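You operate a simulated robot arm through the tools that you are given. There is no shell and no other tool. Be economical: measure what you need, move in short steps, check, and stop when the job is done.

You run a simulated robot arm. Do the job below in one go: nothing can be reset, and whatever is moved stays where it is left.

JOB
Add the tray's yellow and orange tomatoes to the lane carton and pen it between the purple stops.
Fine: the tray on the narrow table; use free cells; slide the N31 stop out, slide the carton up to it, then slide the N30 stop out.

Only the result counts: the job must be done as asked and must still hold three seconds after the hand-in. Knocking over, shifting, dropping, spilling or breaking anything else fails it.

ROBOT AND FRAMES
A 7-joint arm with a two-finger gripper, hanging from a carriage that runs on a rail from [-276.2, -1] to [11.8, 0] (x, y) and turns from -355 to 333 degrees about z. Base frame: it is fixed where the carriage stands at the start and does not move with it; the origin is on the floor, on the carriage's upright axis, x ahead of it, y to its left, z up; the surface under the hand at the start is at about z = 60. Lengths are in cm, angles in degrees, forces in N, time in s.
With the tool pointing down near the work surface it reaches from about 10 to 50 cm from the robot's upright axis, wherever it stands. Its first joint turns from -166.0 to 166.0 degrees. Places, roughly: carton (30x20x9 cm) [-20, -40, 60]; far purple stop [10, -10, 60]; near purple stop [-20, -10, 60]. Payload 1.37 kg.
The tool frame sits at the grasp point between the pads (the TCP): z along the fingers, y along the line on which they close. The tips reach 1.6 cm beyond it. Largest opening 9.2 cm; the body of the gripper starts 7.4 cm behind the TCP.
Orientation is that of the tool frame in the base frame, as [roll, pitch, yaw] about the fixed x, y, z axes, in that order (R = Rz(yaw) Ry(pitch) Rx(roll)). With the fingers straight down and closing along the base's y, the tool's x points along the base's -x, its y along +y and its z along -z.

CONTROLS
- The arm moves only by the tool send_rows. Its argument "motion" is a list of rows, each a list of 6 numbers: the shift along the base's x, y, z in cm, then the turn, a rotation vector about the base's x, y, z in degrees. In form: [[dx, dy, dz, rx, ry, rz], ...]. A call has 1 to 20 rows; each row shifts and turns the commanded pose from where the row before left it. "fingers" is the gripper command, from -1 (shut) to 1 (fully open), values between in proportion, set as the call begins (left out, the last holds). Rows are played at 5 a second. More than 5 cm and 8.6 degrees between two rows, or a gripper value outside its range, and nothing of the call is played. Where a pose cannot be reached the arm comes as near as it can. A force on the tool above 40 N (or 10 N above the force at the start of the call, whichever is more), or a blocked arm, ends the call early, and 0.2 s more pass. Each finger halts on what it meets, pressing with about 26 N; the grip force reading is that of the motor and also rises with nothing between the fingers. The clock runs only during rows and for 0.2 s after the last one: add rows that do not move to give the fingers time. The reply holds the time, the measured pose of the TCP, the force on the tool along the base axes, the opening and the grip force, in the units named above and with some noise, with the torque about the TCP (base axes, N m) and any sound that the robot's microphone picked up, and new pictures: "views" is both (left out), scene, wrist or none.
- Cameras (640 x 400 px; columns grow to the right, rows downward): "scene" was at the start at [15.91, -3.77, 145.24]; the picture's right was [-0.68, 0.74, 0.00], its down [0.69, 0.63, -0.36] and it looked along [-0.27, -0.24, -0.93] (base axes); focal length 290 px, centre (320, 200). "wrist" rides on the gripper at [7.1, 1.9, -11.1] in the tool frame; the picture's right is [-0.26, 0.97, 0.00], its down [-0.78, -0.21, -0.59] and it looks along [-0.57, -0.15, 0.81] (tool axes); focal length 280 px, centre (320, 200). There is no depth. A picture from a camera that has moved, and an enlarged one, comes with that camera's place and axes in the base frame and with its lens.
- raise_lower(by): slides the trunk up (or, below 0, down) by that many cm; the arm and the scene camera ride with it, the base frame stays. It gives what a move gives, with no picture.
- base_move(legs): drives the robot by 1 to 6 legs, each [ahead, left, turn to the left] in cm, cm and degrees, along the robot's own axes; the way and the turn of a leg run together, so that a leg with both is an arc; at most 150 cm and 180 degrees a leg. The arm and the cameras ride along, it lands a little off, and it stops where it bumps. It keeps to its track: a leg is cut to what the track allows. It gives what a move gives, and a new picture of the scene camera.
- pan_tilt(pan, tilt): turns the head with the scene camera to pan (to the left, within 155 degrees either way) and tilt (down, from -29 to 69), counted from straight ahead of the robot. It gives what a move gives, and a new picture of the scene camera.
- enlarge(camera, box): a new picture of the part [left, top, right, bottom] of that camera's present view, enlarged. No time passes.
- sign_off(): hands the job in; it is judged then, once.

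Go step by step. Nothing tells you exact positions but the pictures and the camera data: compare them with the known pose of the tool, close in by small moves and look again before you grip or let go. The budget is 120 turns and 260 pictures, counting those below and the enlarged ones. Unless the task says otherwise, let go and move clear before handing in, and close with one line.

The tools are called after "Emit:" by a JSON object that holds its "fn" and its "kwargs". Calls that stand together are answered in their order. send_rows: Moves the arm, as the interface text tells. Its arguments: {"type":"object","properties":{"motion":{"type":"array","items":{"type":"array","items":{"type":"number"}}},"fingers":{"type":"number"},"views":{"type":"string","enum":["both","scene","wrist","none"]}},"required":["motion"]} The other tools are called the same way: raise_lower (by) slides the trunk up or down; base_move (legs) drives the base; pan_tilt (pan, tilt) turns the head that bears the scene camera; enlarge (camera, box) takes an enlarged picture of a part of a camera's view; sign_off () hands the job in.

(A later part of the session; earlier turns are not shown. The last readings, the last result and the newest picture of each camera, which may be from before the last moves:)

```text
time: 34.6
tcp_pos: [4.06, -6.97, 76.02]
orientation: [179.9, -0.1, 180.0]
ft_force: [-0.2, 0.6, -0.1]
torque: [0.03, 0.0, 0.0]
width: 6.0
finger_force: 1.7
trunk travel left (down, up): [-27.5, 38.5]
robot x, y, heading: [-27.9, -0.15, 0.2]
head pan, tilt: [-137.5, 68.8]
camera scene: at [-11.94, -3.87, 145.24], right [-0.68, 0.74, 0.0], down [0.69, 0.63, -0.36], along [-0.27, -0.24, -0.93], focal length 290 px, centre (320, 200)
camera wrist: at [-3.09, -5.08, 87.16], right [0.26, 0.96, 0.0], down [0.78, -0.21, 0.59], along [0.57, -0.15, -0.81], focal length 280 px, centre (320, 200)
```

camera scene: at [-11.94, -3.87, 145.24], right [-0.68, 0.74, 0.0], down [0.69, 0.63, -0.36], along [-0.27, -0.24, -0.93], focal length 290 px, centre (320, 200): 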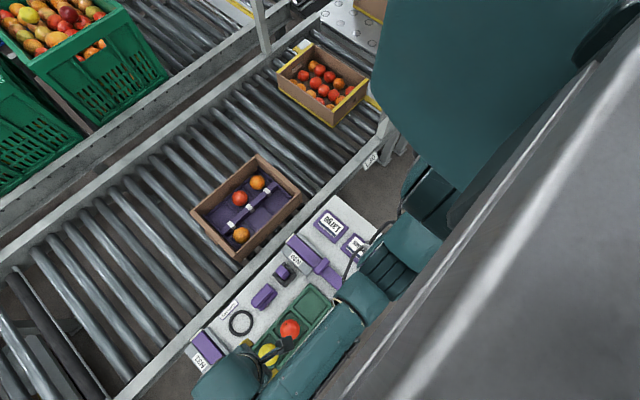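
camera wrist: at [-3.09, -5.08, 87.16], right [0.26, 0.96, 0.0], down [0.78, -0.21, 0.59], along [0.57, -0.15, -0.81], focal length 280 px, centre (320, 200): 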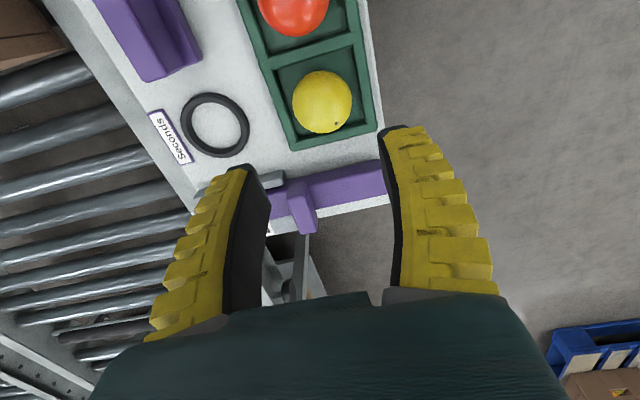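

Orange tomato sits in the carton's front +y cell. Now grasp the yellow at (4.0,-6.7).

Emit:
{"fn": "send_rows", "kwargs": {"motion": [[0, 0.2, -3.5, 0, 0, 0], [0, 0, -3.5, 0, 0, 0], [0, 0, -3, 0, 0, 0], [0, 0, -1.6, 0, 0, 0], [0, 0, -1, 0, 0, 0], [0, 0, 0, 0, 0, 0]], "fingers": 1, "views": "wrist"}}

Emit:
{"fn": "send_rows", "kwargs": {"motion": [[0, 0, 0, 0, 0, 0], [0, 0, 0, 0, 0, 0], [0, 0, 0, 0, 0, 0], [0, 0, 0, 0, 0, 0], [0, 0, 0, 0, 0, 0]], "fingers": -0.2, "views": "wrist"}}

Emit:
{"fn": "send_rows", "kwargs": {"motion": [[0, 0, 1, 0, 0, 0], [0, 0, 2, 0, 0, 0], [0, 0, 3, 0, 0, 0], [0, 0, 0, 0, 0, 0]], "views": "wrist"}}

```text
time: 36.0
tcp_pos: [4.18, -6.75, 63.53]
orientation: [180.0, 0.1, -179.9]
ft_force: [0.6, 0.2, 0.2]
torque: [-0.05, 0.0, 0.0]
width: 9.17
finger_force: 0.0
trunk travel left (down, up): [-27.5, 38.5]
robot x, y, heading: [-27.94, -0.07, 0.1]
head pan, tilt: [-137.5, 68.8]
camera wrist: at [-2.99, -4.79, 74.55], right [0.26, 0.97, 0.0], down [0.78, -0.21, 0.59], along [0.57, -0.15, -0.81], focal length 280 px, centre (320, 200)
```

wrist: 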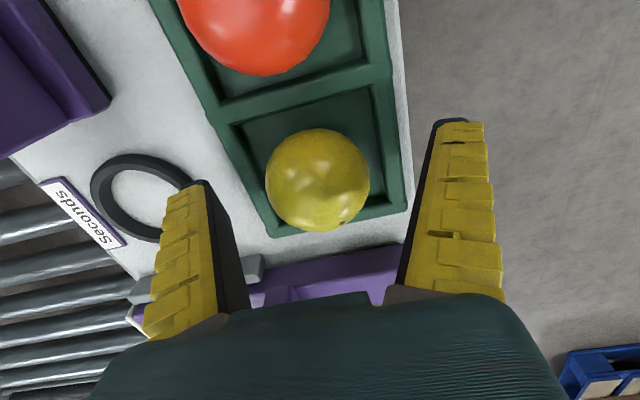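

```text
time: 37.2
tcp_pos: [4.15, -6.6, 63.61]
orientation: [180.0, -0.1, 180.0]
ft_force: [-0.4, 1.1, 2.9]
torque: [0.03, -0.05, -0.01]
width: 4.68
finger_force: 16.5
trunk travel left (down, up): [-27.5, 38.5]
robot x, y, heading: [-27.6, -0.18, 0.1]
head pan, tilt: [-137.5, 68.8]
camera wrist: at [-2.98, -4.79, 74.58], right [0.26, 0.97, 0.0], down [0.78, -0.21, 0.59], along [0.57, -0.15, -0.81], focal length 280 px, centre (320, 200)
```

wrist: 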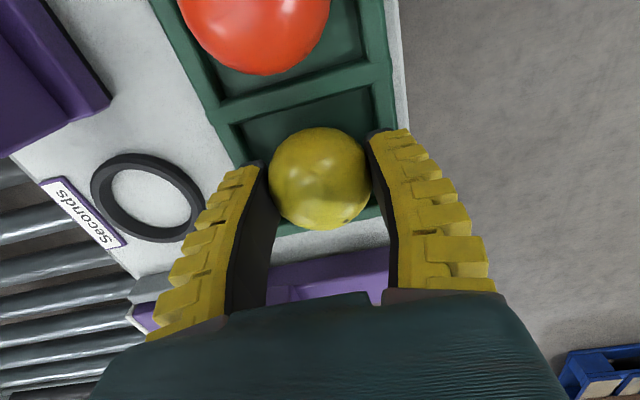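

```text
time: 38.2
tcp_pos: [3.97, -6.64, 69.51]
orientation: [-179.9, 0.1, 180.0]
ft_force: [0.2, 0.2, -1.0]
torque: [0.0, 0.02, 0.07]
width: 4.64
finger_force: 16.2
trunk travel left (down, up): [-27.5, 38.5]
robot x, y, heading: [-27.81, -0.27, 0.1]
head pan, tilt: [-137.5, 68.8]
camera wrist: at [-3.14, -4.76, 80.63], right [0.26, 0.97, 0.0], down [0.78, -0.21, 0.59], along [0.57, -0.15, -0.81], focal length 280 px, centre (320, 200)
```

wrist: 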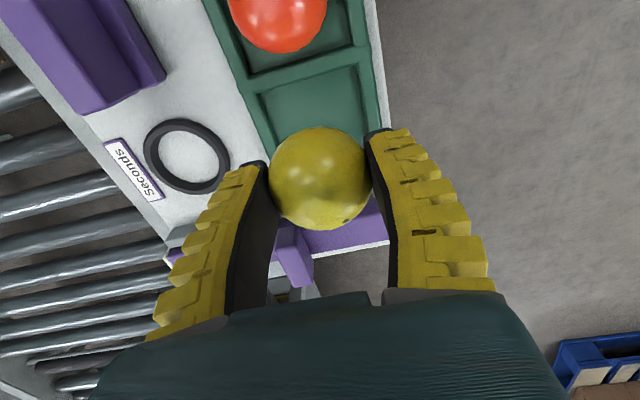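

Yellow held. I'll carry it over the middle +y cell with the gripper turned 90°.

Emit:
{"fn": "send_rows", "kwargs": {"motion": [[0, 0, 4, 0, 0, 0], [0, 0, 4, 0, 0, 0], [0, 0, 2.5, 0, 0, 0], [-2.22, -2.73, 0, 0, 0, 8.2], [-2.22, -2.73, 0, 0, 0, 8.2], [-2.22, -2.73, 0, 0, 0, 8.2], [-2.22, -2.73, 0, 0, 0, 8.2], [-2.22, -2.73, 0, 0, 0, 8.2], [-2.22, -2.73, 0, 0, 0, 8.2], [-2.22, -2.73, 0, 0, 0, 8.2], [-2.22, -2.73, 0, 0, 0, 8.2], [-2.22, -2.73, 0, 0, 0, 8.2], [-2.22, -2.7, 0, 0, 0, 8.1], [-2.2, -2.7, 0, 0, 0, 8.1], [0, 0, -4, 0, 0, 0], [0, 0, -4, 0, 0, 0], [0, 0, 0, 0, 0, 0]]}}

```text
time: 41.9
tcp_pos: [-20.48, -36.76, 72.04]
orientation: [180.0, 0.0, -90.0]
ft_force: [-0.9, 0.0, 0.0]
torque: [0.0, -0.01, -0.02]
width: 4.6
finger_force: 15.9
trunk travel left (down, up): [-27.5, 38.5]
robot x, y, heading: [-27.6, -0.18, -0.0]
head pan, tilt: [-137.5, 68.8]
camera scene: at [-11.93, -3.87, 145.25], right [-0.68, 0.74, 0.0], down [0.69, 0.63, -0.36], along [-0.27, -0.24, -0.93], focal length 290 px, centre (320, 200)
camera wrist: at [-22.42, -43.81, 83.11], right [-0.97, 0.26, 0.0], down [0.21, 0.78, 0.59], along [0.15, 0.57, -0.81], focal length 280 px, centre (320, 200)
```

scene: 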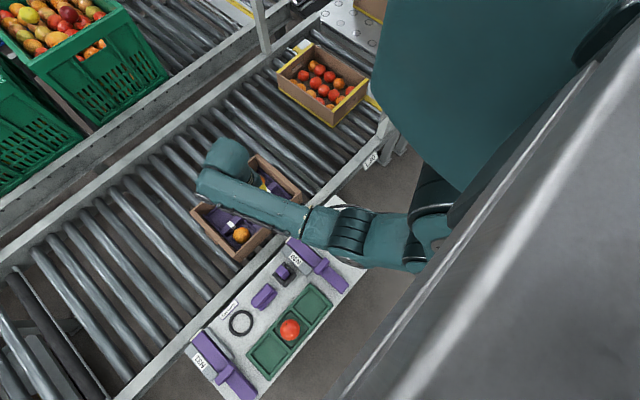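
wrist: 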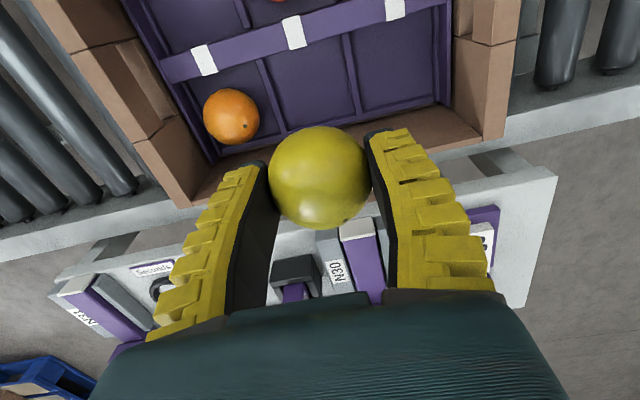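

Emit:
{"fn": "send_rows", "kwargs": {"motion": [[0.6, 0.1, -4, 0, 0, 0], [0, 0, -4, 0, 0, 0], [0, 0, -3, 0, 0, 0], [0, 0, -1.5, 0, 0, 0], [0, 0, -0.7, 0, 0, 0], [0, 0, 0, 0, 0, 0]], "views": "wrist"}}

```text
time: 43.2
tcp_pos: [-19.93, -36.59, 58.85]
orientation: [180.0, -0.1, -89.9]
ft_force: [0.4, -0.1, -1.1]
torque: [-0.03, 0.0, 0.01]
width: 4.59
finger_force: 15.7
trunk travel left (down, up): [-27.5, 38.5]
robot x, y, heading: [-27.86, -0.41, 0.1]
head pan, tilt: [-137.5, 68.8]
camera wrist: at [-21.71, -43.67, 69.86], right [-0.97, 0.26, 0.0], down [0.21, 0.78, 0.59], along [0.15, 0.57, -0.81], focal length 280 px, centre (320, 200)
```

wrist: 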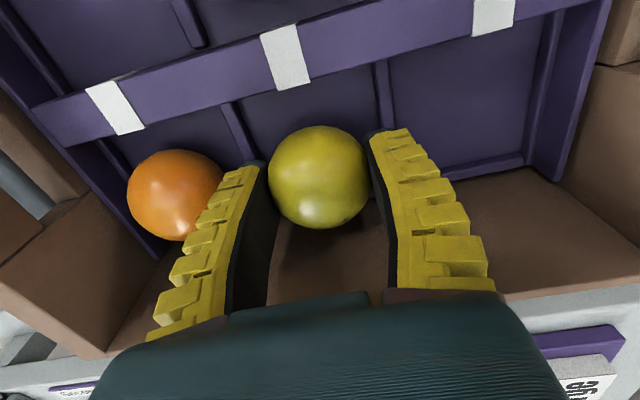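

Emit:
{"fn": "send_rows", "kwargs": {"motion": [[0, 0, -0.3, 0, 0, 0], [0, 0, -0.2, 0, 0, 0], [0, 0, 0, 0, 0, 0]], "views": "none"}}

Emit:
{"fn": "send_rows", "kwargs": {"motion": [[0, 0, 0, 0, 0, 0], [0, 0, 0, 0, 0, 0], [0, 0, 0, 0, 0, 0]], "fingers": 0.22, "views": "wrist"}}

```text
time: 44.0
tcp_pos: [-19.9, -36.48, 58.25]
orientation: [-180.0, -0.1, -90.0]
ft_force: [0.3, 0.7, -1.4]
torque: [-0.02, -0.01, 0.01]
width: 4.56
finger_force: 15.7
trunk travel left (down, up): [-27.5, 38.5]
robot x, y, heading: [-27.76, -0.21, -0.0]
head pan, tilt: [-137.5, 68.8]
```

```text
time: 44.9
tcp_pos: [-19.76, -36.44, 58.32]
orientation: [179.9, 0.0, -90.0]
ft_force: [-0.7, 0.6, -0.4]
torque: [0.01, -0.03, 0.01]
width: 5.87
finger_force: 1.7
trunk travel left (down, up): [-27.5, 38.5]
robot x, y, heading: [-27.76, -0.07, -0.0]
head pan, tilt: [-137.5, 68.8]
camera wrist: at [-21.72, -43.63, 69.37], right [-0.97, 0.26, 0.0], down [0.21, 0.78, 0.59], along [0.15, 0.57, -0.81], focal length 280 px, centre (320, 200)
```

wrist: 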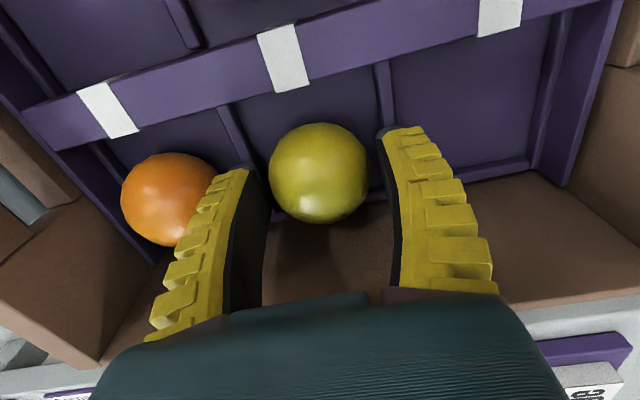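

Yellow is in the middle +y cell. I'll lift clear and go look at the N31 stop.

Emit:
{"fn": "send_rows", "kwargs": {"motion": [[0, 0, 2, 0, 0, 0], [0, 0, 4, 0, 0, 0], [0, 0, 4, 0, 0, 0], [0, 0, 4, 0, 0, 0], [0, 0, 4, 0, 0, 0], [0, 0, 4, 0, 0, 0], [2.62, 2.13, 0, 0, 0, -8.2], [2.62, 2.13, 0, 0, 0, -8.2], [2.62, 2.13, 0, 0, 0, -8.2], [2.62, 2.13, 0, 0, 0, -8.2], [2.62, 2.13, 0, 0, 0, -8.2], [2.62, 2.13, 0, 0, 0, -8.2], [2.62, 2.13, 0, 0, 0, -8.2], [2.62, 2.13, 0, 0, 0, -8.2], [2.62, 2.13, 0, 0, 0, -8.2], [2.62, 2.13, 0, 0, 0, -8.1], [2.62, 2.13, 0, 0, 0, -8.1], [0, 0, 0, 0, 0, 0]]}}

Emit:
{"fn": "enlarge", "kwargs": {"camera": "scene", "box": [170, 140, 360, 400]}}

Emit:
{"fn": "enlarge", "kwargs": {"camera": "wrist", "box": [130, 0, 430, 240]}}

```text
time: 48.6
tcp_pos: [9.0, -13.02, 80.39]
orientation: [179.9, 0.0, 180.0]
ft_force: [0.3, 0.1, -0.8]
torque: [-0.03, 0.02, -0.03]
width: 5.89
finger_force: 1.6
trunk travel left (down, up): [-27.5, 38.5]
robot x, y, heading: [-28.09, -0.08, 0.0]
head pan, tilt: [-137.5, 68.8]
camera scene: at [-11.93, -3.86, 145.25], right [-0.68, 0.74, 0.0], down [0.69, 0.63, -0.36], along [-0.27, -0.24, -0.93], focal length 290 px, centre (320, 200)
camera wrist: at [1.98, -11.15, 91.36], right [0.26, 0.96, 0.0], down [0.78, -0.21, 0.59], along [0.57, -0.15, -0.81], focal length 280 px, centre (320, 200)
```

scene: 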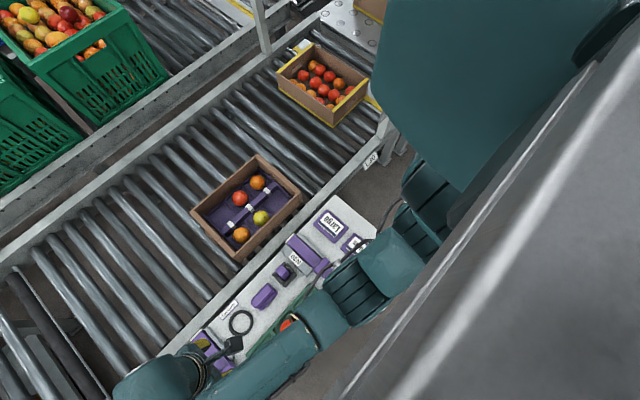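
wrist: 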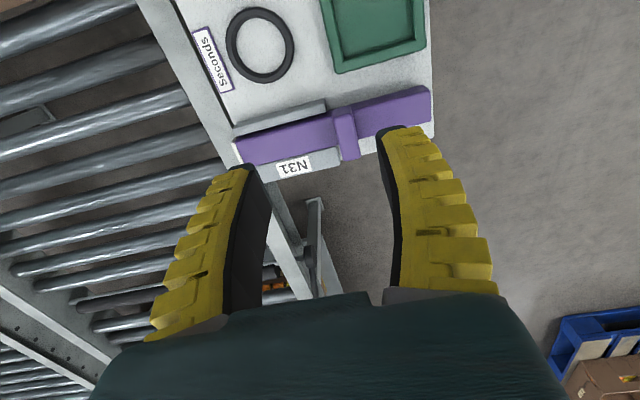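

```text
1.54 times, centred on (265, 270) of scene
camera zoom: at [-11.93, -3.86, 145.25], right [-0.68, 0.74, 0.0], down [0.69, 0.63, -0.36], along [-0.27, -0.24, -0.93], focal length 445 px, centre (405, 92)
```

zoom: 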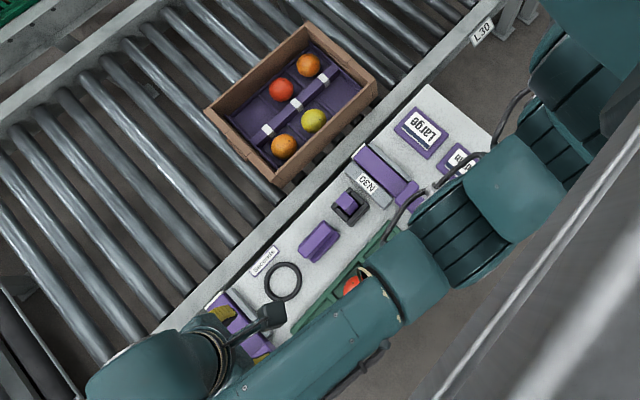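

```text
1.67 times, centred on (280, 120) of wrist
camera zoom: at [1.98, -11.15, 91.36], right [0.26, 0.96, 0.0], down [0.78, -0.21, 0.59], along [0.57, -0.15, -0.81], focal length 467 px, centre (387, 333)
```

zoom: 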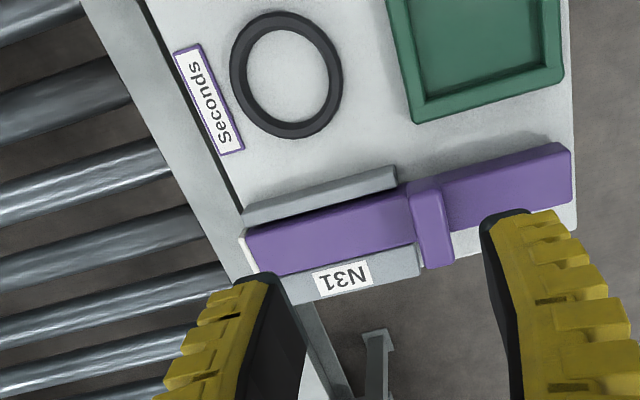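

N31's bar is at x≈13.9, y from -24.5 to -2.2, running in low grey guides with a raised tab at y≈-11.5. I'll look at it from lower down.

Emit:
{"fn": "send_rows", "kwargs": {"motion": [[-0.5, 2, -4, 0, 0, 0], [0, 2, -4, 0, 0, 0], [0, 1, -2, 0, 0, 0], [0, 0, 0, 0, 0, 0]], "fingers": -1, "views": "none"}}

Emit:
{"fn": "enlarge", "kwargs": {"camera": "wrist", "box": [130, 0, 430, 240]}}

```text
time: 49.6
tcp_pos: [8.66, -8.01, 70.34]
orientation: [-180.0, 0.1, -179.9]
ft_force: [0.0, 0.4, -0.3]
torque: [0.0, 0.02, -0.03]
width: 0.0
finger_force: 26.4
trunk travel left (down, up): [-27.5, 38.5]
robot x, y, heading: [-27.98, 0.21, -0.1]
head pan, tilt: [-137.5, 68.8]
```

```text
1.67 times, centred on (280, 120) of wrist
camera zoom: at [1.47, -6.16, 81.35], right [0.26, 0.97, 0.0], down [0.78, -0.21, 0.59], along [0.57, -0.15, -0.81], focal length 467 px, centre (387, 333)
```

zoom: 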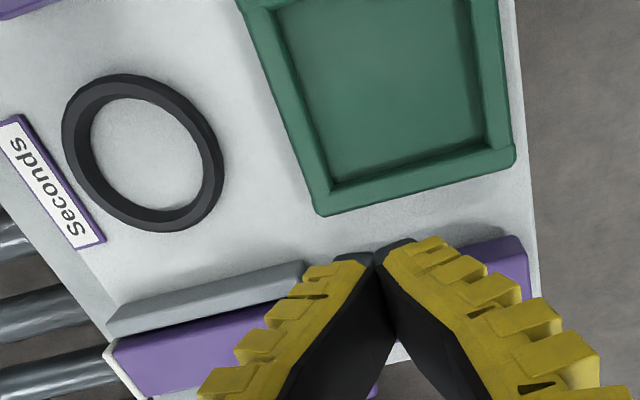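

Emit:
{"fn": "send_rows", "kwargs": {"motion": [[0, 1, 4, 0, 0, 0], [0, 1, 3, 0, 0, -8.2], [0.5, 1, 0, 0, 0, -8.2], [0.5, 1, 0, 0, 0, -8.2], [0.5, 0, 0, 0, 0, -8.2], [0.5, 0, 0, 0, 0, -8.2], [0.5, 0, 0, 0, 0, -8.2], [0.5, 0, 0, 0, 0, -8.2], [0.5, 0, 0, 0, 0, -8.2], [0.5, 0, 0, 0, 0, -8.2], [0.5, 0, 0, 0, 0, -8.1], [0.5, 0, 0, 0, 0, -8.1], [0, 0, 0, 0, 0, 0]]}}

```text
time: 52.5
tcp_pos: [13.55, -4.05, 77.41]
orientation: [180.0, -0.1, 89.9]
ft_force: [0.3, -0.3, -0.1]
torque: [0.02, 0.01, -0.02]
width: 0.0
finger_force: 26.4
trunk travel left (down, up): [-27.5, 38.5]
robot x, y, heading: [-28.13, -0.34, 0.1]
head pan, tilt: [-137.5, 68.8]
camera scene: at [-11.93, -3.86, 145.24], right [-0.68, 0.74, 0.0], down [0.69, 0.63, -0.36], along [-0.27, -0.24, -0.93], focal length 290 px, centre (320, 200)
camera wrist: at [15.48, 2.99, 88.42], right [0.96, -0.26, 0.0], down [-0.21, -0.78, 0.59], along [-0.16, -0.57, -0.81], focal length 280 px, centre (320, 200)
```

scene: 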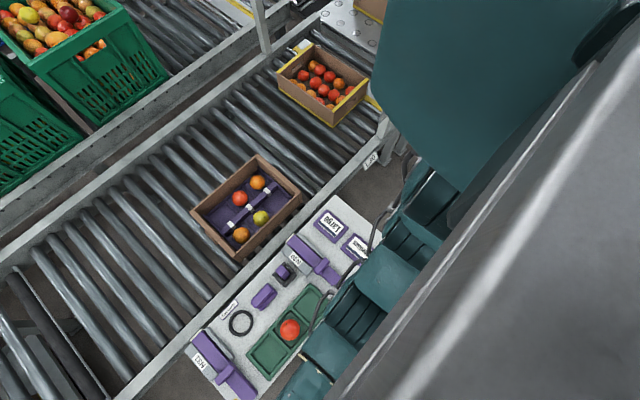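
wrist: 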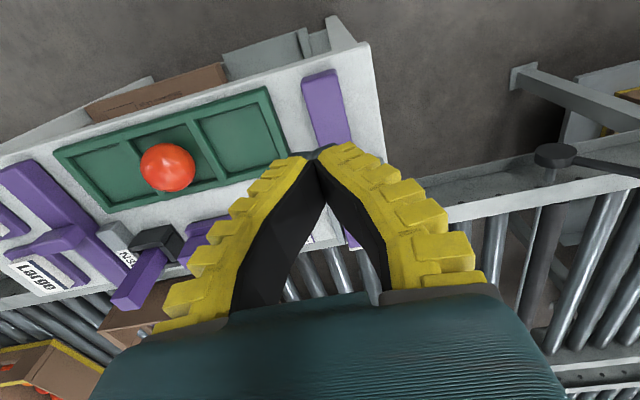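

I'll push the bar's +y end face with closed fingers. First descend just behind it.

Emit:
{"fn": "send_rows", "kwargs": {"motion": [[0.3, 3.9, 0, 0, 0, 0], [0, 0, -4, 0, 0, 0], [0, 0, -4, 0, 0, 0], [0, 0, -3, 0, 0, 0], [0, 0, -2, 0, 0, 0], [0, 0, 0, 0, 0, 0]]}}

Emit:
{"fn": "enlarge", "kwargs": {"camera": "wrist", "box": [220, 60, 420, 220]}}

```text
time: 53.9
tcp_pos: [13.94, -0.08, 64.38]
orientation: [-180.0, 0.0, 90.0]
ft_force: [-0.3, -0.2, 0.0]
torque: [0.02, 0.01, 0.01]
width: 0.0
finger_force: 25.6
trunk travel left (down, up): [-27.5, 38.5]
robot x, y, heading: [-27.74, 0.01, 0.1]
head pan, tilt: [-137.5, 68.8]
camera scene: at [-11.93, -3.86, 145.24], right [-0.68, 0.74, 0.0], down [0.69, 0.63, -0.36], along [-0.27, -0.24, -0.93], focal length 290 px, centre (320, 200)
camera wrist: at [15.84, 6.93, 75.41], right [0.97, -0.26, 0.0], down [-0.21, -0.78, 0.59], along [-0.15, -0.57, -0.81], focal length 280 px, centre (320, 200)
```

scene: 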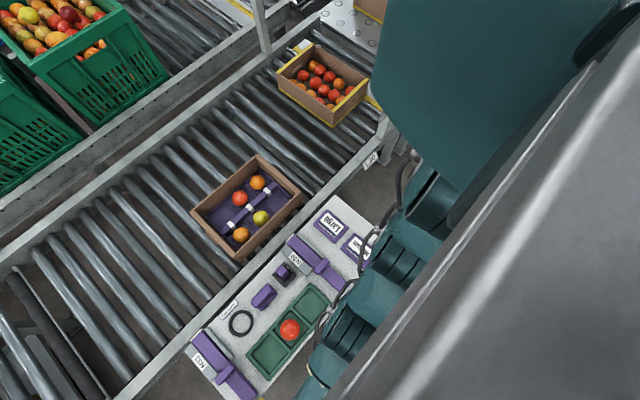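
wrist: 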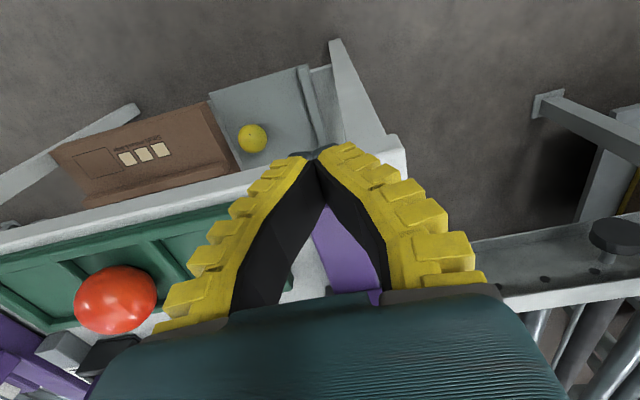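

```text
2.50 times, centred on (320, 140) of wrist
camera zoom: at [15.84, 6.93, 75.41], right [0.97, -0.26, 0.0], down [-0.21, -0.78, 0.59], along [-0.15, -0.57, -0.81], focal length 701 px, centre (320, 350)
```

zoom: 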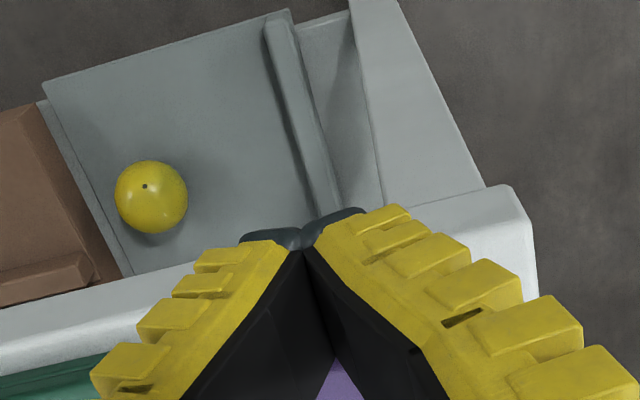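

Emit:
{"fn": "send_rows", "kwargs": {"motion": [[0, 0, -1, 0, 0, 0], [0, 0, -0.7, 0, 0, 0], [0, -1, 0, 0, 0, 0], [0, -1, 0, 0, 0, 0], [0, -1, 0, 0, 0, 0], [0, 0, 0, 0, 0, 0]], "views": "scene"}}

Emit:
{"fn": "enlarge", "kwargs": {"camera": "scene", "box": [170, 300, 330, 400]}}

```text
time: 55.2
tcp_pos: [13.87, -3.07, 62.67]
orientation: [-180.0, 0.1, 90.1]
ft_force: [-0.8, -0.3, -0.2]
torque: [0.03, -0.01, 0.04]
width: 0.02
finger_force: 28.3
trunk travel left (down, up): [-27.5, 38.5]
robot x, y, heading: [-28.03, 0.02, 0.1]
head pan, tilt: [-137.5, 68.8]
camera scene: at [-11.93, -3.86, 145.25], right [-0.68, 0.74, 0.0], down [0.69, 0.63, -0.36], along [-0.27, -0.24, -0.93], focal length 290 px, centre (320, 200)
```

scene: 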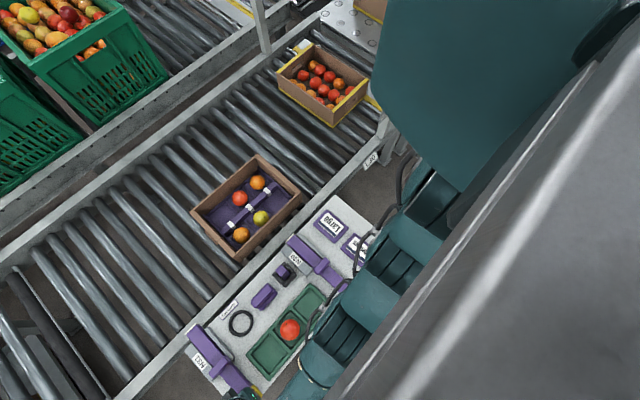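

```text
4.00 times, centred on (250, 350) of scene
camera zoom: at [-11.93, -3.86, 145.25], right [-0.68, 0.74, 0.0], down [0.69, 0.63, -0.36], along [-0.27, -0.24, -0.93], focal length 1158 px, centre (600, -400)
```

zoom: 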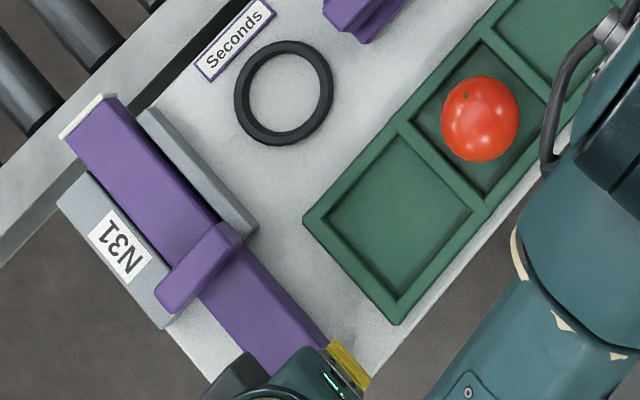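

The bar slides freely and its tab passes over the guides. Continue pushing.

Emit:
{"fn": "send_rows", "kwargs": {"motion": [[0, -1, 0, 0, 0, 0], [0, -1, 0, 0, 0, 0], [0, -1, 0, 0, 0, 0], [0, -1, 0, 0, 0, 0], [0, -1, 0, 0, 0, 0], [0, -1, 0, 0, 0, 0], [0, 0, 0, 0, 0, 0]], "views": "scene"}}

Emit:
{"fn": "enlarge", "kwargs": {"camera": "scene", "box": [150, 280, 310, 400]}}

```text
time: 56.9
tcp_pos: [13.73, -9.19, 62.71]
orientation: [-180.0, 0.0, 89.9]
ft_force: [0.3, -0.2, -0.6]
torque: [0.0, 0.03, -0.03]
width: 0.0
finger_force: 28.2
trunk travel left (down, up): [-27.5, 38.5]
robot x, y, heading: [-27.96, -0.13, 0.1]
head pan, tilt: [-137.5, 68.8]
camera scene: at [-11.93, -3.87, 145.25], right [-0.68, 0.74, 0.0], down [0.69, 0.63, -0.36], along [-0.27, -0.24, -0.93], focal length 290 px, centre (320, 200)
```

scene: 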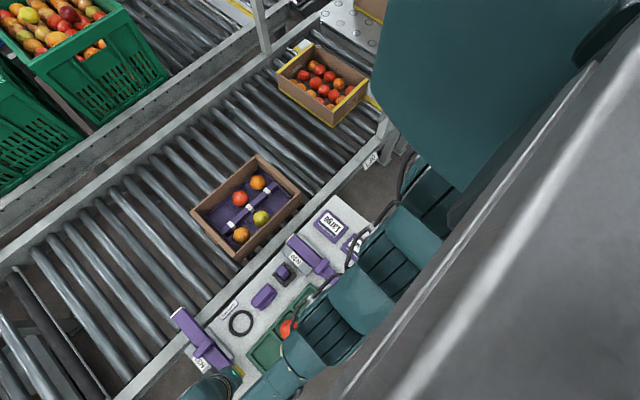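

```text
3.33 times, centred on (230, 340) of scene
camera zoom: at [-11.93, -3.87, 145.25], right [-0.68, 0.74, 0.0], down [0.69, 0.63, -0.36], along [-0.27, -0.24, -0.93], focal length 965 px, centre (620, -267)
```

zoom: 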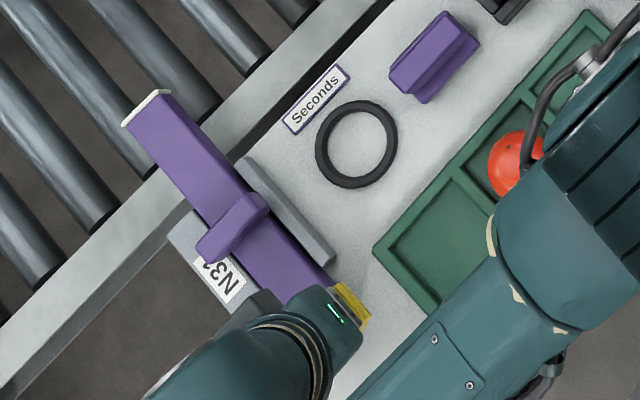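

Emit:
{"fn": "send_rows", "kwargs": {"motion": [[0.1, -1, 0, 0, 0, 0], [0, -1, 0, 0, 0, 0], [0, -1, 0, 0, 0, 0], [0, -1, 0, 0, 0, 0], [0, 0, 0, 0, 0, 0]], "views": "both"}}

Emit:
{"fn": "enlarge", "kwargs": {"camera": "scene", "box": [130, 260, 290, 380]}}

```text
time: 58.0
tcp_pos: [13.79, -13.24, 62.55]
orientation: [180.0, 0.0, 89.9]
ft_force: [-0.9, 1.0, 0.2]
torque: [-0.03, 0.0, -0.02]
width: 0.01
finger_force: 27.1
trunk travel left (down, up): [-27.5, 38.5]
robot x, y, heading: [-27.6, -0.13, -0.0]
head pan, tilt: [-137.5, 68.8]
camera scene: at [-11.95, -3.86, 145.24], right [-0.68, 0.74, 0.0], down [0.69, 0.63, -0.36], along [-0.27, -0.24, -0.93], focal length 290 px, centre (320, 200)
camera wrist: at [15.85, -6.15, 73.69], right [0.97, -0.26, 0.0], down [-0.21, -0.78, 0.59], along [-0.15, -0.57, -0.81], focal length 280 px, centre (320, 200)
```

scene: 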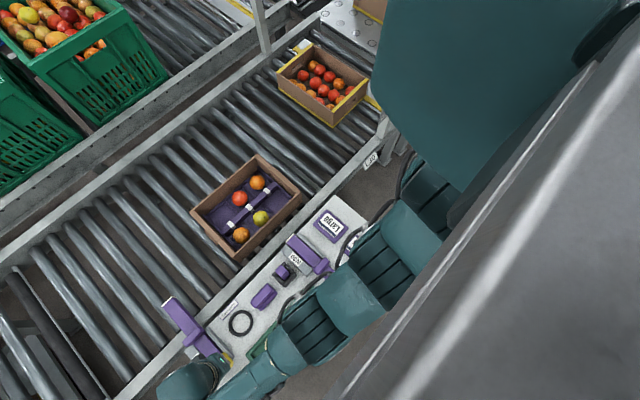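
wrist: 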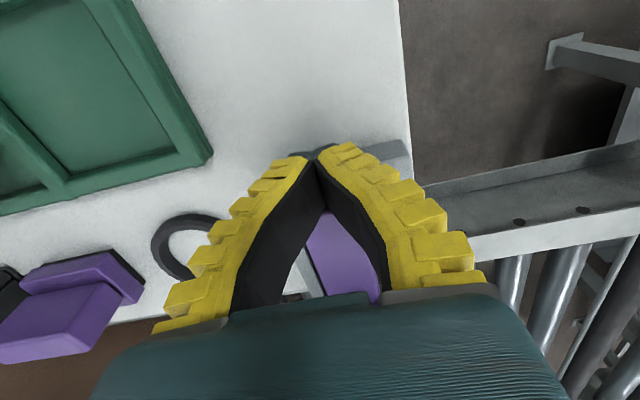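

```text
3.33 times, centred on (210, 320) of scene
camera zoom: at [-11.95, -3.86, 145.24], right [-0.68, 0.74, 0.0], down [0.69, 0.63, -0.36], along [-0.27, -0.24, -0.93], focal length 965 px, centre (687, -200)
```

zoom: 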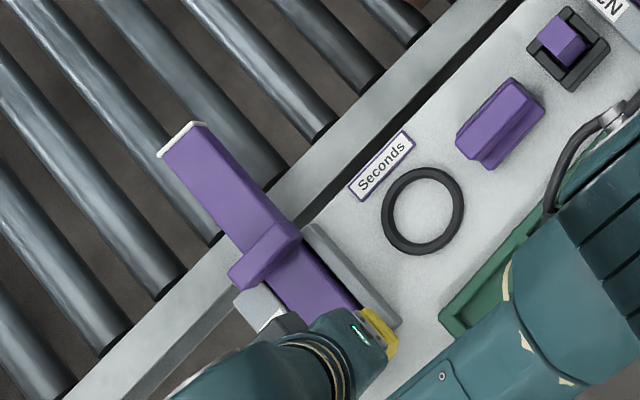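

Emit:
{"fn": "send_rows", "kwargs": {"motion": [[0, -0.7, 0, 0, 0, 0], [0, -0.7, 0, 0, 0, 0], [0, -0.6, 0, 0, 0, 0], [0, 0, 0, 0, 0, 0]], "views": "scene"}}

Emit:
{"fn": "enlarge", "kwargs": {"camera": "scene", "box": [130, 260, 290, 380]}}

```text
time: 59.0
tcp_pos: [13.86, -15.16, 62.7]
orientation: [-180.0, 0.0, 90.0]
ft_force: [0.0, 0.9, 0.3]
torque: [0.01, -0.03, -0.02]
width: 0.0
finger_force: 28.0
trunk travel left (down, up): [-27.5, 38.5]
robot x, y, heading: [-28.32, -0.22, 0.3]
head pan, tilt: [-137.5, 68.8]
camera scene: at [-11.94, -3.84, 145.24], right [-0.68, 0.74, 0.0], down [0.69, 0.63, -0.36], along [-0.27, -0.24, -0.93], focal length 290 px, centre (320, 200)
```

scene: 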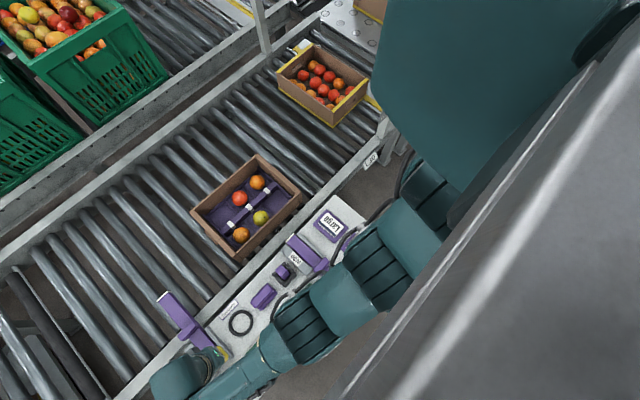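

```text
3.33 times, centred on (210, 320) of scene
camera zoom: at [-11.94, -3.84, 145.24], right [-0.68, 0.74, 0.0], down [0.69, 0.63, -0.36], along [-0.27, -0.24, -0.93], focal length 965 px, centre (687, -200)
```

zoom: 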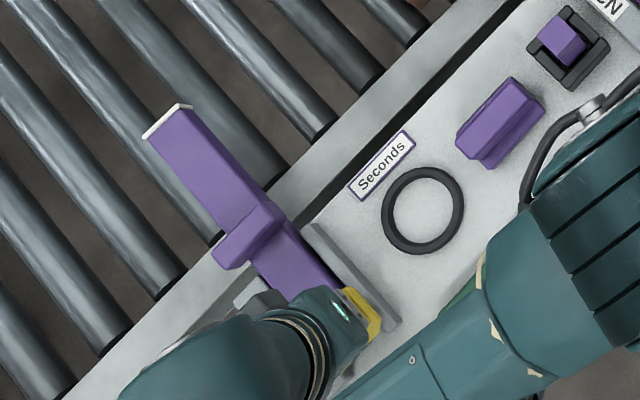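

Emit:
{"fn": "send_rows", "kwargs": {"motion": [[0, -0.7, 0, 0, 0, 0], [0, -0.7, 0, 0, 0, 0], [0, -0.6, 0, 0, 0, 0], [0, 0, 0, 0, 0, 0]], "views": "none"}}

Emit:
{"fn": "enlarge", "kwargs": {"camera": "scene", "box": [130, 260, 290, 380]}}

```text
time: 60.0
tcp_pos: [14.0, -17.24, 62.64]
orientation: [-180.0, 0.0, 90.0]
ft_force: [-1.6, 0.9, 0.5]
torque: [0.01, 0.05, -0.01]
width: 0.0
finger_force: 27.9
trunk travel left (down, up): [-27.5, 38.5]
robot x, y, heading: [-28.01, -0.37, 0.1]
head pan, tilt: [-137.5, 68.8]
```

```text
3.33 times, centred on (210, 320) of scene
camera zoom: at [-11.93, -3.86, 145.24], right [-0.68, 0.74, 0.0], down [0.69, 0.63, -0.36], along [-0.27, -0.24, -0.93], focal length 965 px, centre (687, -200)
```

zoom: 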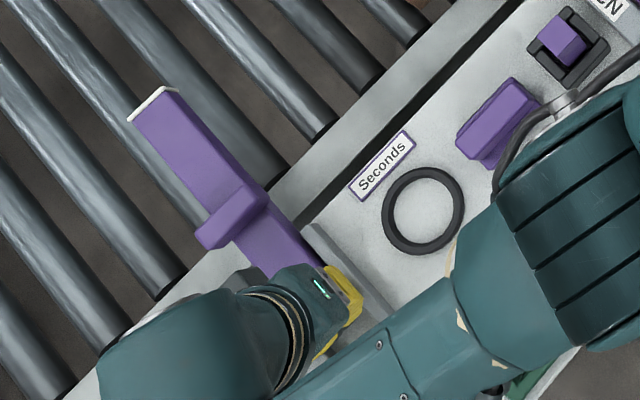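

Emit:
{"fn": "send_rows", "kwargs": {"motion": [[-0.1, -0.7, 0, 0, 0, 0], [0, -0.7, 0, 0, 0, 0], [0, -0.6, 0, 0, 0, 0], [0, 0, 0, 0, 0, 0]], "views": "none"}}

Emit:
{"fn": "enlarge", "kwargs": {"camera": "scene", "box": [130, 260, 290, 380]}}

```text
time: 61.0
tcp_pos: [13.89, -17.99, 62.69]
orientation: [179.9, -0.6, 90.0]
ft_force: [-3.2, 34.4, 17.7]
torque: [-0.18, -0.01, 0.0]
width: 0.6
finger_force: 28.1
trunk travel left (down, up): [-27.5, 38.5]
robot x, y, heading: [-27.78, -0.25, -0.2]
head pan, tilt: [-137.5, 68.8]
```

```text
3.33 times, centred on (210, 320) of scene
camera zoom: at [-11.91, -3.39, 145.25], right [-0.68, 0.74, 0.0], down [0.69, 0.63, -0.36], along [-0.27, -0.24, -0.93], focal length 965 px, centre (687, -200)
```

zoom: 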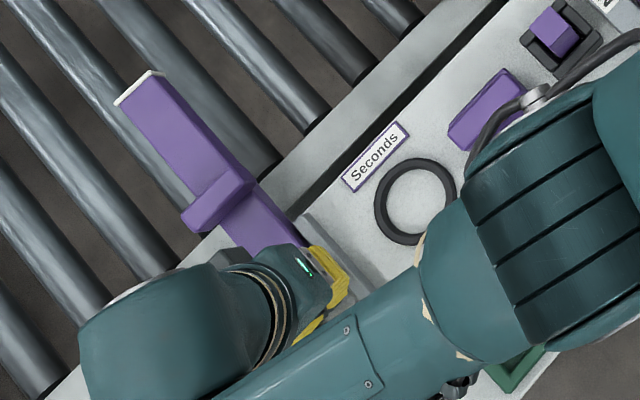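

The N31 stop hit its end limit (~17 cm travel). I'll back off, lift, and go behind the carton.

Emit:
{"fn": "send_rows", "kwargs": {"motion": [[0, 0.8, 0, 0, 0, 0], [0, 0.8, 0, 0, 0, 0], [0, 0.5, 1, 0, 0, 0], [0, 0, 4, 0, 0, 0], [0, 0, 4, 0, 0, 0], [0, 0, 4, 0, 0, 0], [0, 0, 4, 0, 0, 0], [0, 0, 0, 0, 0, 0]], "views": "scene"}}

Emit:
{"fn": "send_rows", "kwargs": {"motion": [[-4.15, -1.96, 0, 0, 0, 6.92], [-4.15, -1.96, 0, 0, 0, 6.92], [-4.15, -1.96, 0, 0, 0, 6.92], [-4.15, -1.96, 0, 0, 0, 6.92], [-4.15, -1.96, 0, 0, 0, 6.92], [-4.15, -1.96, 0, 0, 0, 6.92], [-4.15, -1.96, 0, 0, 0, 6.92], [-4.15, -1.96, 0, 0, 0, 6.92], [-4.15, -1.96, 0, 0, 0, 6.92], [-4.15, -1.96, 0, 0, 0, 6.92], [-4.15, -1.96, 0, 0, 0, 6.92], [-4.15, -1.96, 0, 0, 0, 6.92], [-4.15, -1.96, 0, 0, 0, 6.96], [0, 0, 0, 0, 0, 0]], "fingers": 1}}

```text
time: 62.9
tcp_pos: [13.95, -17.16, 79.64]
orientation: [180.0, 0.0, 90.0]
ft_force: [0.3, -0.7, -0.6]
torque: [0.0, 0.01, 0.03]
width: 0.0
finger_force: 28.2
trunk travel left (down, up): [-27.5, 38.5]
robot x, y, heading: [-27.56, -0.11, -0.0]
head pan, tilt: [-137.5, 68.8]
camera scene: at [-11.93, -3.87, 145.24], right [-0.68, 0.74, 0.0], down [0.69, 0.63, -0.36], along [-0.27, -0.24, -0.93], focal length 290 px, centre (320, 200)
```

scene: 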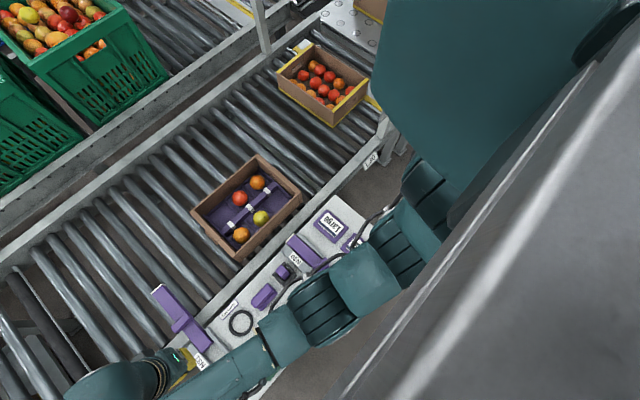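

```text
time: 65.8
tcp_pos: [-40.17, -42.64, 79.53]
orientation: [-180.0, -0.1, -179.8]
ft_force: [-0.3, 0.3, 0.5]
torque: [0.02, 0.02, 0.0]
width: 9.18
finger_force: 0.2
trunk travel left (down, up): [-27.5, 38.5]
robot x, y, heading: [-27.75, -0.25, -0.3]
head pan, tilt: [-137.5, 68.8]
camera scene: at [-11.94, -3.88, 145.24], right [-0.68, 0.74, 0.0], down [0.69, 0.63, -0.36], along [-0.27, -0.24, -0.93], focal length 290 px, centre (320, 200)
camera wrist: at [-47.22, -40.78, 90.63], right [0.26, 0.97, 0.0], down [0.78, -0.21, 0.59], along [0.57, -0.15, -0.81], focal length 280 px, centre (320, 200)
```

scene: 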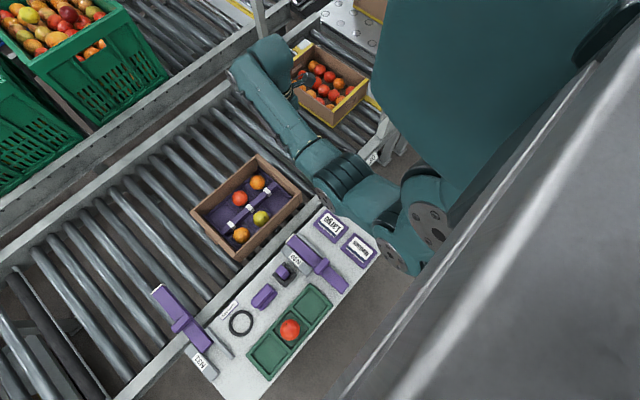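
wrist: 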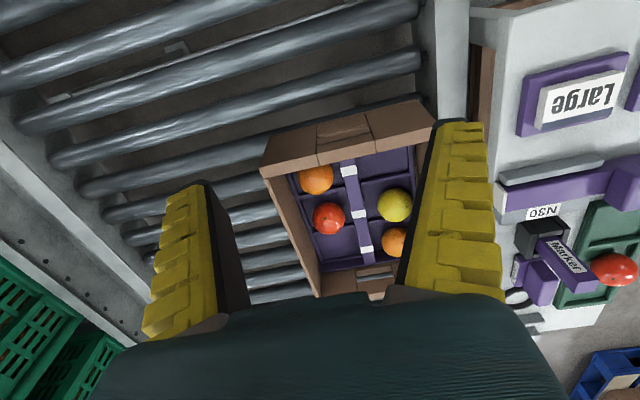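

Carton rear face is at x≈-32.6, y -51.7..-31.7, base z≈52, rim ≈61.5. I'll lower with open fingers behind it, centred at y=-41.7, and then push gently.

Emit:
{"fn": "send_rows", "kwargs": {"motion": [[0, 0.9, -4, 0, 0, 0], [0, 0, -4, 0, 0, 0], [0, 0, -4, 0, 0, 0], [0, 0, -4, 0, 0, 0], [0, 0, -4, 0, 0, 0], [0, 0, -2.5, 0, 0, 0], [0, 0, 0, 0, 0, 0]]}}

```text
time: 67.5
tcp_pos: [-40.09, -41.24, 57.59]
orientation: [-180.0, 0.0, -179.9]
ft_force: [-0.2, 0.2, 0.1]
torque: [0.05, -0.03, -0.01]
width: 9.2
finger_force: 0.0
out of reach, approached as far as the arm can: row 6
trunk travel left (down, up): [-27.5, 38.5]
robot x, y, heading: [-27.59, -0.27, 0.2]
head pan, tilt: [-137.5, 68.8]
camera scene: at [-11.94, -3.91, 145.25], right [-0.68, 0.74, 0.0], down [0.69, 0.63, -0.36], along [-0.27, -0.25, -0.93], focal length 290 px, centre (320, 200)
camera wrist: at [-47.15, -39.34, 68.64], right [0.26, 0.97, 0.0], down [0.78, -0.21, 0.59], along [0.57, -0.16, -0.81], focal length 280 px, centre (320, 200)
```

scene: 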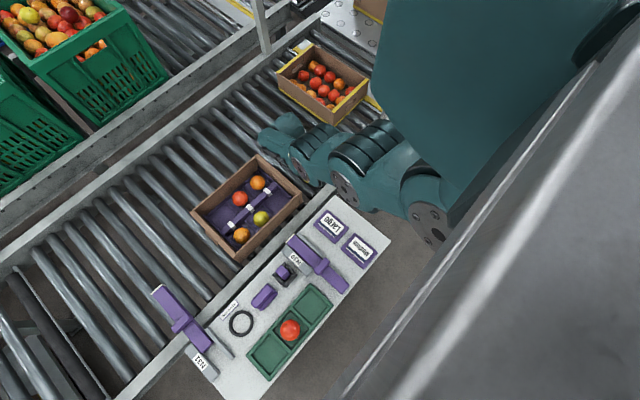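
wrist: 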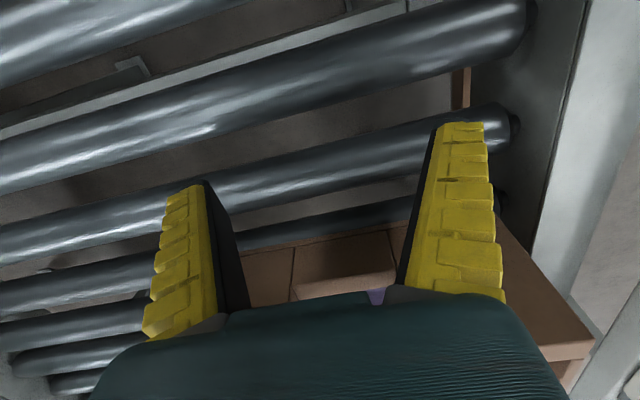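

Emit:
{"fn": "send_rows", "kwargs": {"motion": [[1.5, 0, 0, 0, 0, 0], [1.5, 0, 0, 0, 0, 0], [1, 0, 0, 0, 0, 0], [0.8, 0, 0, 0, 0, 0], [0.7, 0, 0, 0, 0, 0], [0.7, 0, 0, 0, 0, 0], [0.7, 0, 0, 0, 0, 0], [0.7, 0, 0, 0, 0, 0], [0.7, 0, 0, 0, 0, 0], [0.7, 0, 0, 0, 0, 0], [0, 0, 0, 0, 0, 0]]}}

```text
time: 69.8
tcp_pos: [-30.99, -41.2, 57.83]
orientation: [180.0, 0.0, 180.0]
ft_force: [0.2, -0.7, -0.4]
torque: [-0.01, 0.01, 0.01]
width: 9.2
finger_force: 0.0
trunk travel left (down, up): [-27.5, 38.5]
robot x, y, heading: [-28.07, -0.06, -0.0]
head pan, tilt: [-137.5, 68.8]
camera scene: at [-11.93, -3.86, 145.24], right [-0.68, 0.74, 0.0], down [0.69, 0.63, -0.36], along [-0.27, -0.24, -0.93], focal length 290 px, centre (320, 200)
camera wrist: at [-38.14, -39.23, 68.8], right [0.26, 0.97, 0.0], down [0.78, -0.21, 0.59], along [0.57, -0.15, -0.81], focal length 280 px, centre (320, 200)
```

scene: 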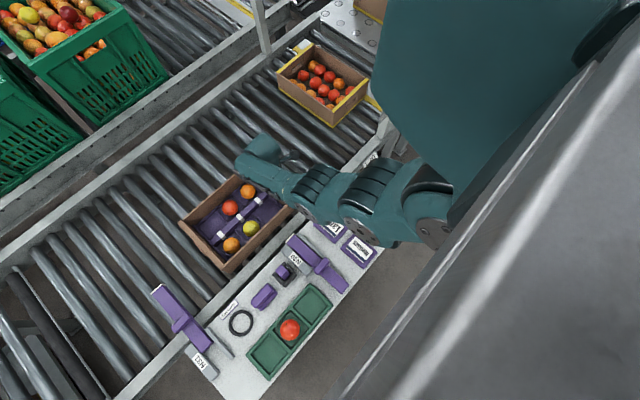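
wrist: 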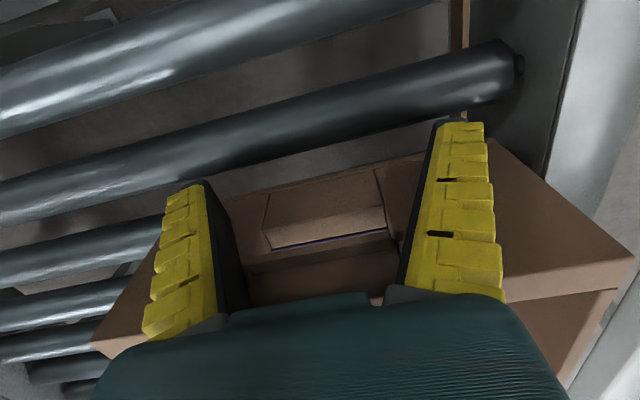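

Emit:
{"fn": "send_rows", "kwargs": {"motion": [[0.8, 0, 0, 0, 0, 0], [0.8, 0, 0, 0, 0, 0], [0.8, 0, 0, 0, 0, 0], [0.8, 0, 0, 0, 0, 0], [0.8, 0, 0, 0, 0, 0], [0.8, 0, 0, 0, 0, 0], [0.8, 0, 0, 0, 0, 0], [0.8, 0, 0, 0, 0, 0], [0.8, 0, 0, 0, 0, 0], [0.8, 0, 0, 0, 0, 0], [0, 0, 0, 0, 0, 0]]}}

```text
time: 72.2
tcp_pos: [-23.02, -41.03, 57.62]
orientation: [180.0, 0.1, -180.0]
ft_force: [0.2, 0.4, 0.0]
torque: [0.02, 0.0, -0.01]
width: 9.19
finger_force: 0.0
trunk travel left (down, up): [-27.5, 38.5]
robot x, y, heading: [-27.88, 0.09, 0.0]
head pan, tilt: [-137.5, 68.8]
camera scene: at [-11.93, -3.86, 145.24], right [-0.68, 0.74, 0.0], down [0.69, 0.63, -0.36], along [-0.27, -0.24, -0.93], focal length 290 px, centre (320, 200)
camera wrist: at [-30.07, -39.23, 68.7], right [0.26, 0.97, 0.0], down [0.78, -0.21, 0.59], along [0.57, -0.15, -0.81], focal length 280 px, centre (320, 200)
```

scene: 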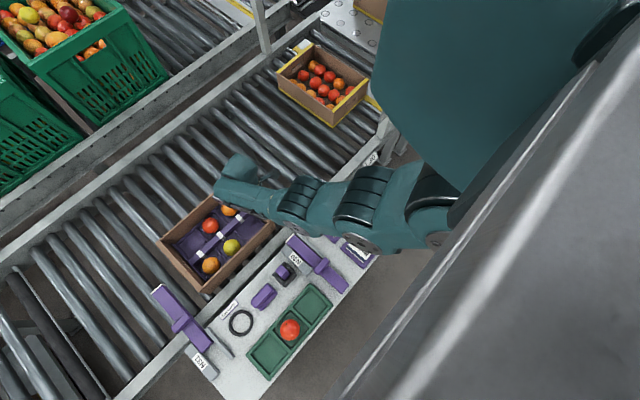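
wrist: 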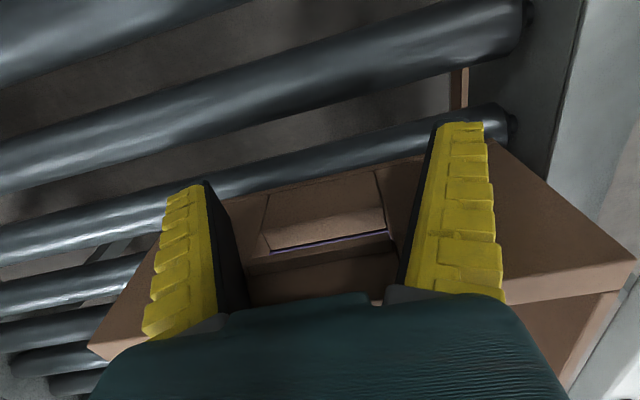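

Emit:
{"fn": "send_rows", "kwargs": {"motion": [[0.7, 0, 0, 0, 0, 0], [0.7, 0, 0, 0, 0, 0], [0.7, 0, 0, 0, 0, 0], [0.7, 0, 0, 0, 0, 0], [0.7, 0, 0, 0, 0, 0], [0.6, 0, 0, 0, 0, 0], [0.5, 0, 0, 0, 0, 0], [0.4, 0, 0, 0, 0, 0], [0, 0, 0, 0, 0, 0]], "views": "scene"}}

Emit:
{"fn": "enlarge", "kwargs": {"camera": "scene", "box": [110, 180, 310, 400]}}

```text
time: 74.2
tcp_pos: [-18.07, -40.98, 57.69]
orientation: [-180.0, -0.1, 180.0]
ft_force: [-0.4, -1.3, 0.1]
torque: [-0.02, -0.01, -0.02]
width: 9.19
finger_force: 0.1
trunk travel left (down, up): [-27.5, 38.5]
robot x, y, heading: [-27.54, 0.07, -0.1]
head pan, tilt: [-137.5, 68.8]
camera scene: at [-11.94, -3.87, 145.24], right [-0.68, 0.74, 0.0], down [0.69, 0.63, -0.36], along [-0.27, -0.24, -0.93], focal length 290 px, centre (320, 200)
```

scene: 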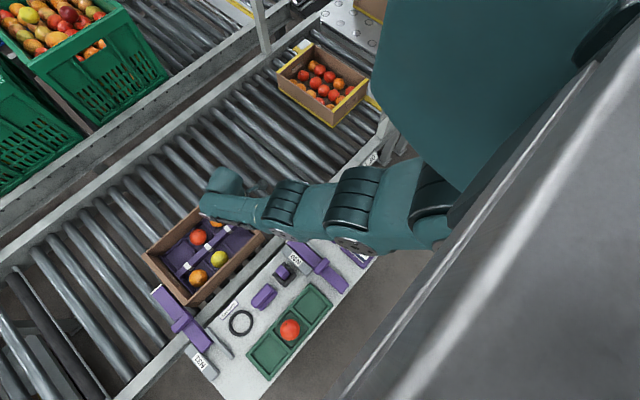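

```text
1.82 times, centred on (210, 290) of scene
camera zoom: at [-11.94, -3.87, 145.24], right [-0.68, 0.74, 0.0], down [0.69, 0.63, -0.36], along [-0.27, -0.24, -0.93], focal length 526 px, centre (520, 36)
```

zoom: 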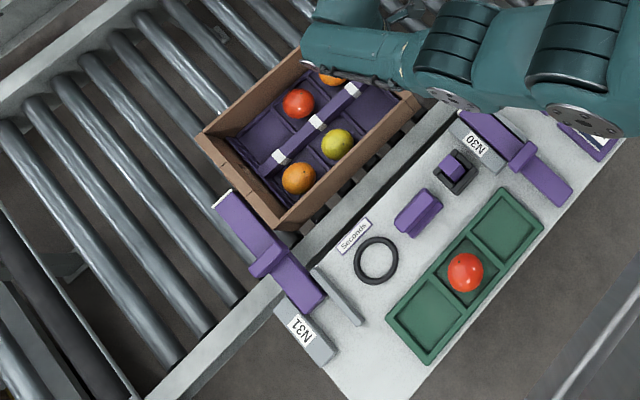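

About 2 cm remains. Small slow pushes until contact.

Emit:
{"fn": "send_rows", "kwargs": {"motion": [[0.3, 0, 0, 0, 0, 0], [0.3, 0, 0, 0, 0, 0], [0.3, 0, 0, 0, 0, 0], [0.3, 0, 0, 0, 0, 0], [0.3, 0, 0, 0, 0, 0], [0, 0, 0, 0, 0, 0]], "views": "none"}}

Emit:
{"fn": "enlarge", "kwargs": {"camera": "scene", "box": [130, 200, 270, 340]}}

```text
time: 75.4
tcp_pos: [-17.98, -41.2, 57.59]
orientation: [179.7, -0.8, 179.8]
ft_force: [-25.4, 0.1, 11.8]
torque: [0.32, -1.34, 0.51]
width: 9.21
finger_force: 0.1
trunk travel left (down, up): [-27.5, 38.5]
robot x, y, heading: [-28.24, -0.04, -0.1]
head pan, tilt: [-137.5, 68.8]
stopped in row 5: the force on the tool passed its limit at 42 N (the readings are from after the stop); the commanded pose is now the measured one
```

```text
2.86 times, centred on (200, 270) of scene
camera zoom: at [-12.37, -3.93, 145.18], right [-0.67, 0.74, 0.0], down [0.69, 0.63, -0.37], along [-0.27, -0.24, -0.93], focal length 827 px, centre (663, 0)
```

zoom: 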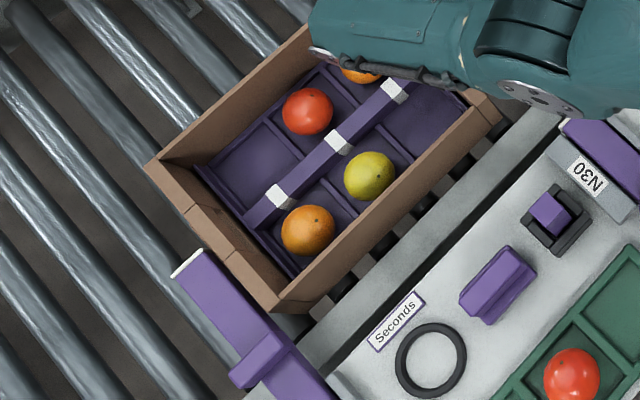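

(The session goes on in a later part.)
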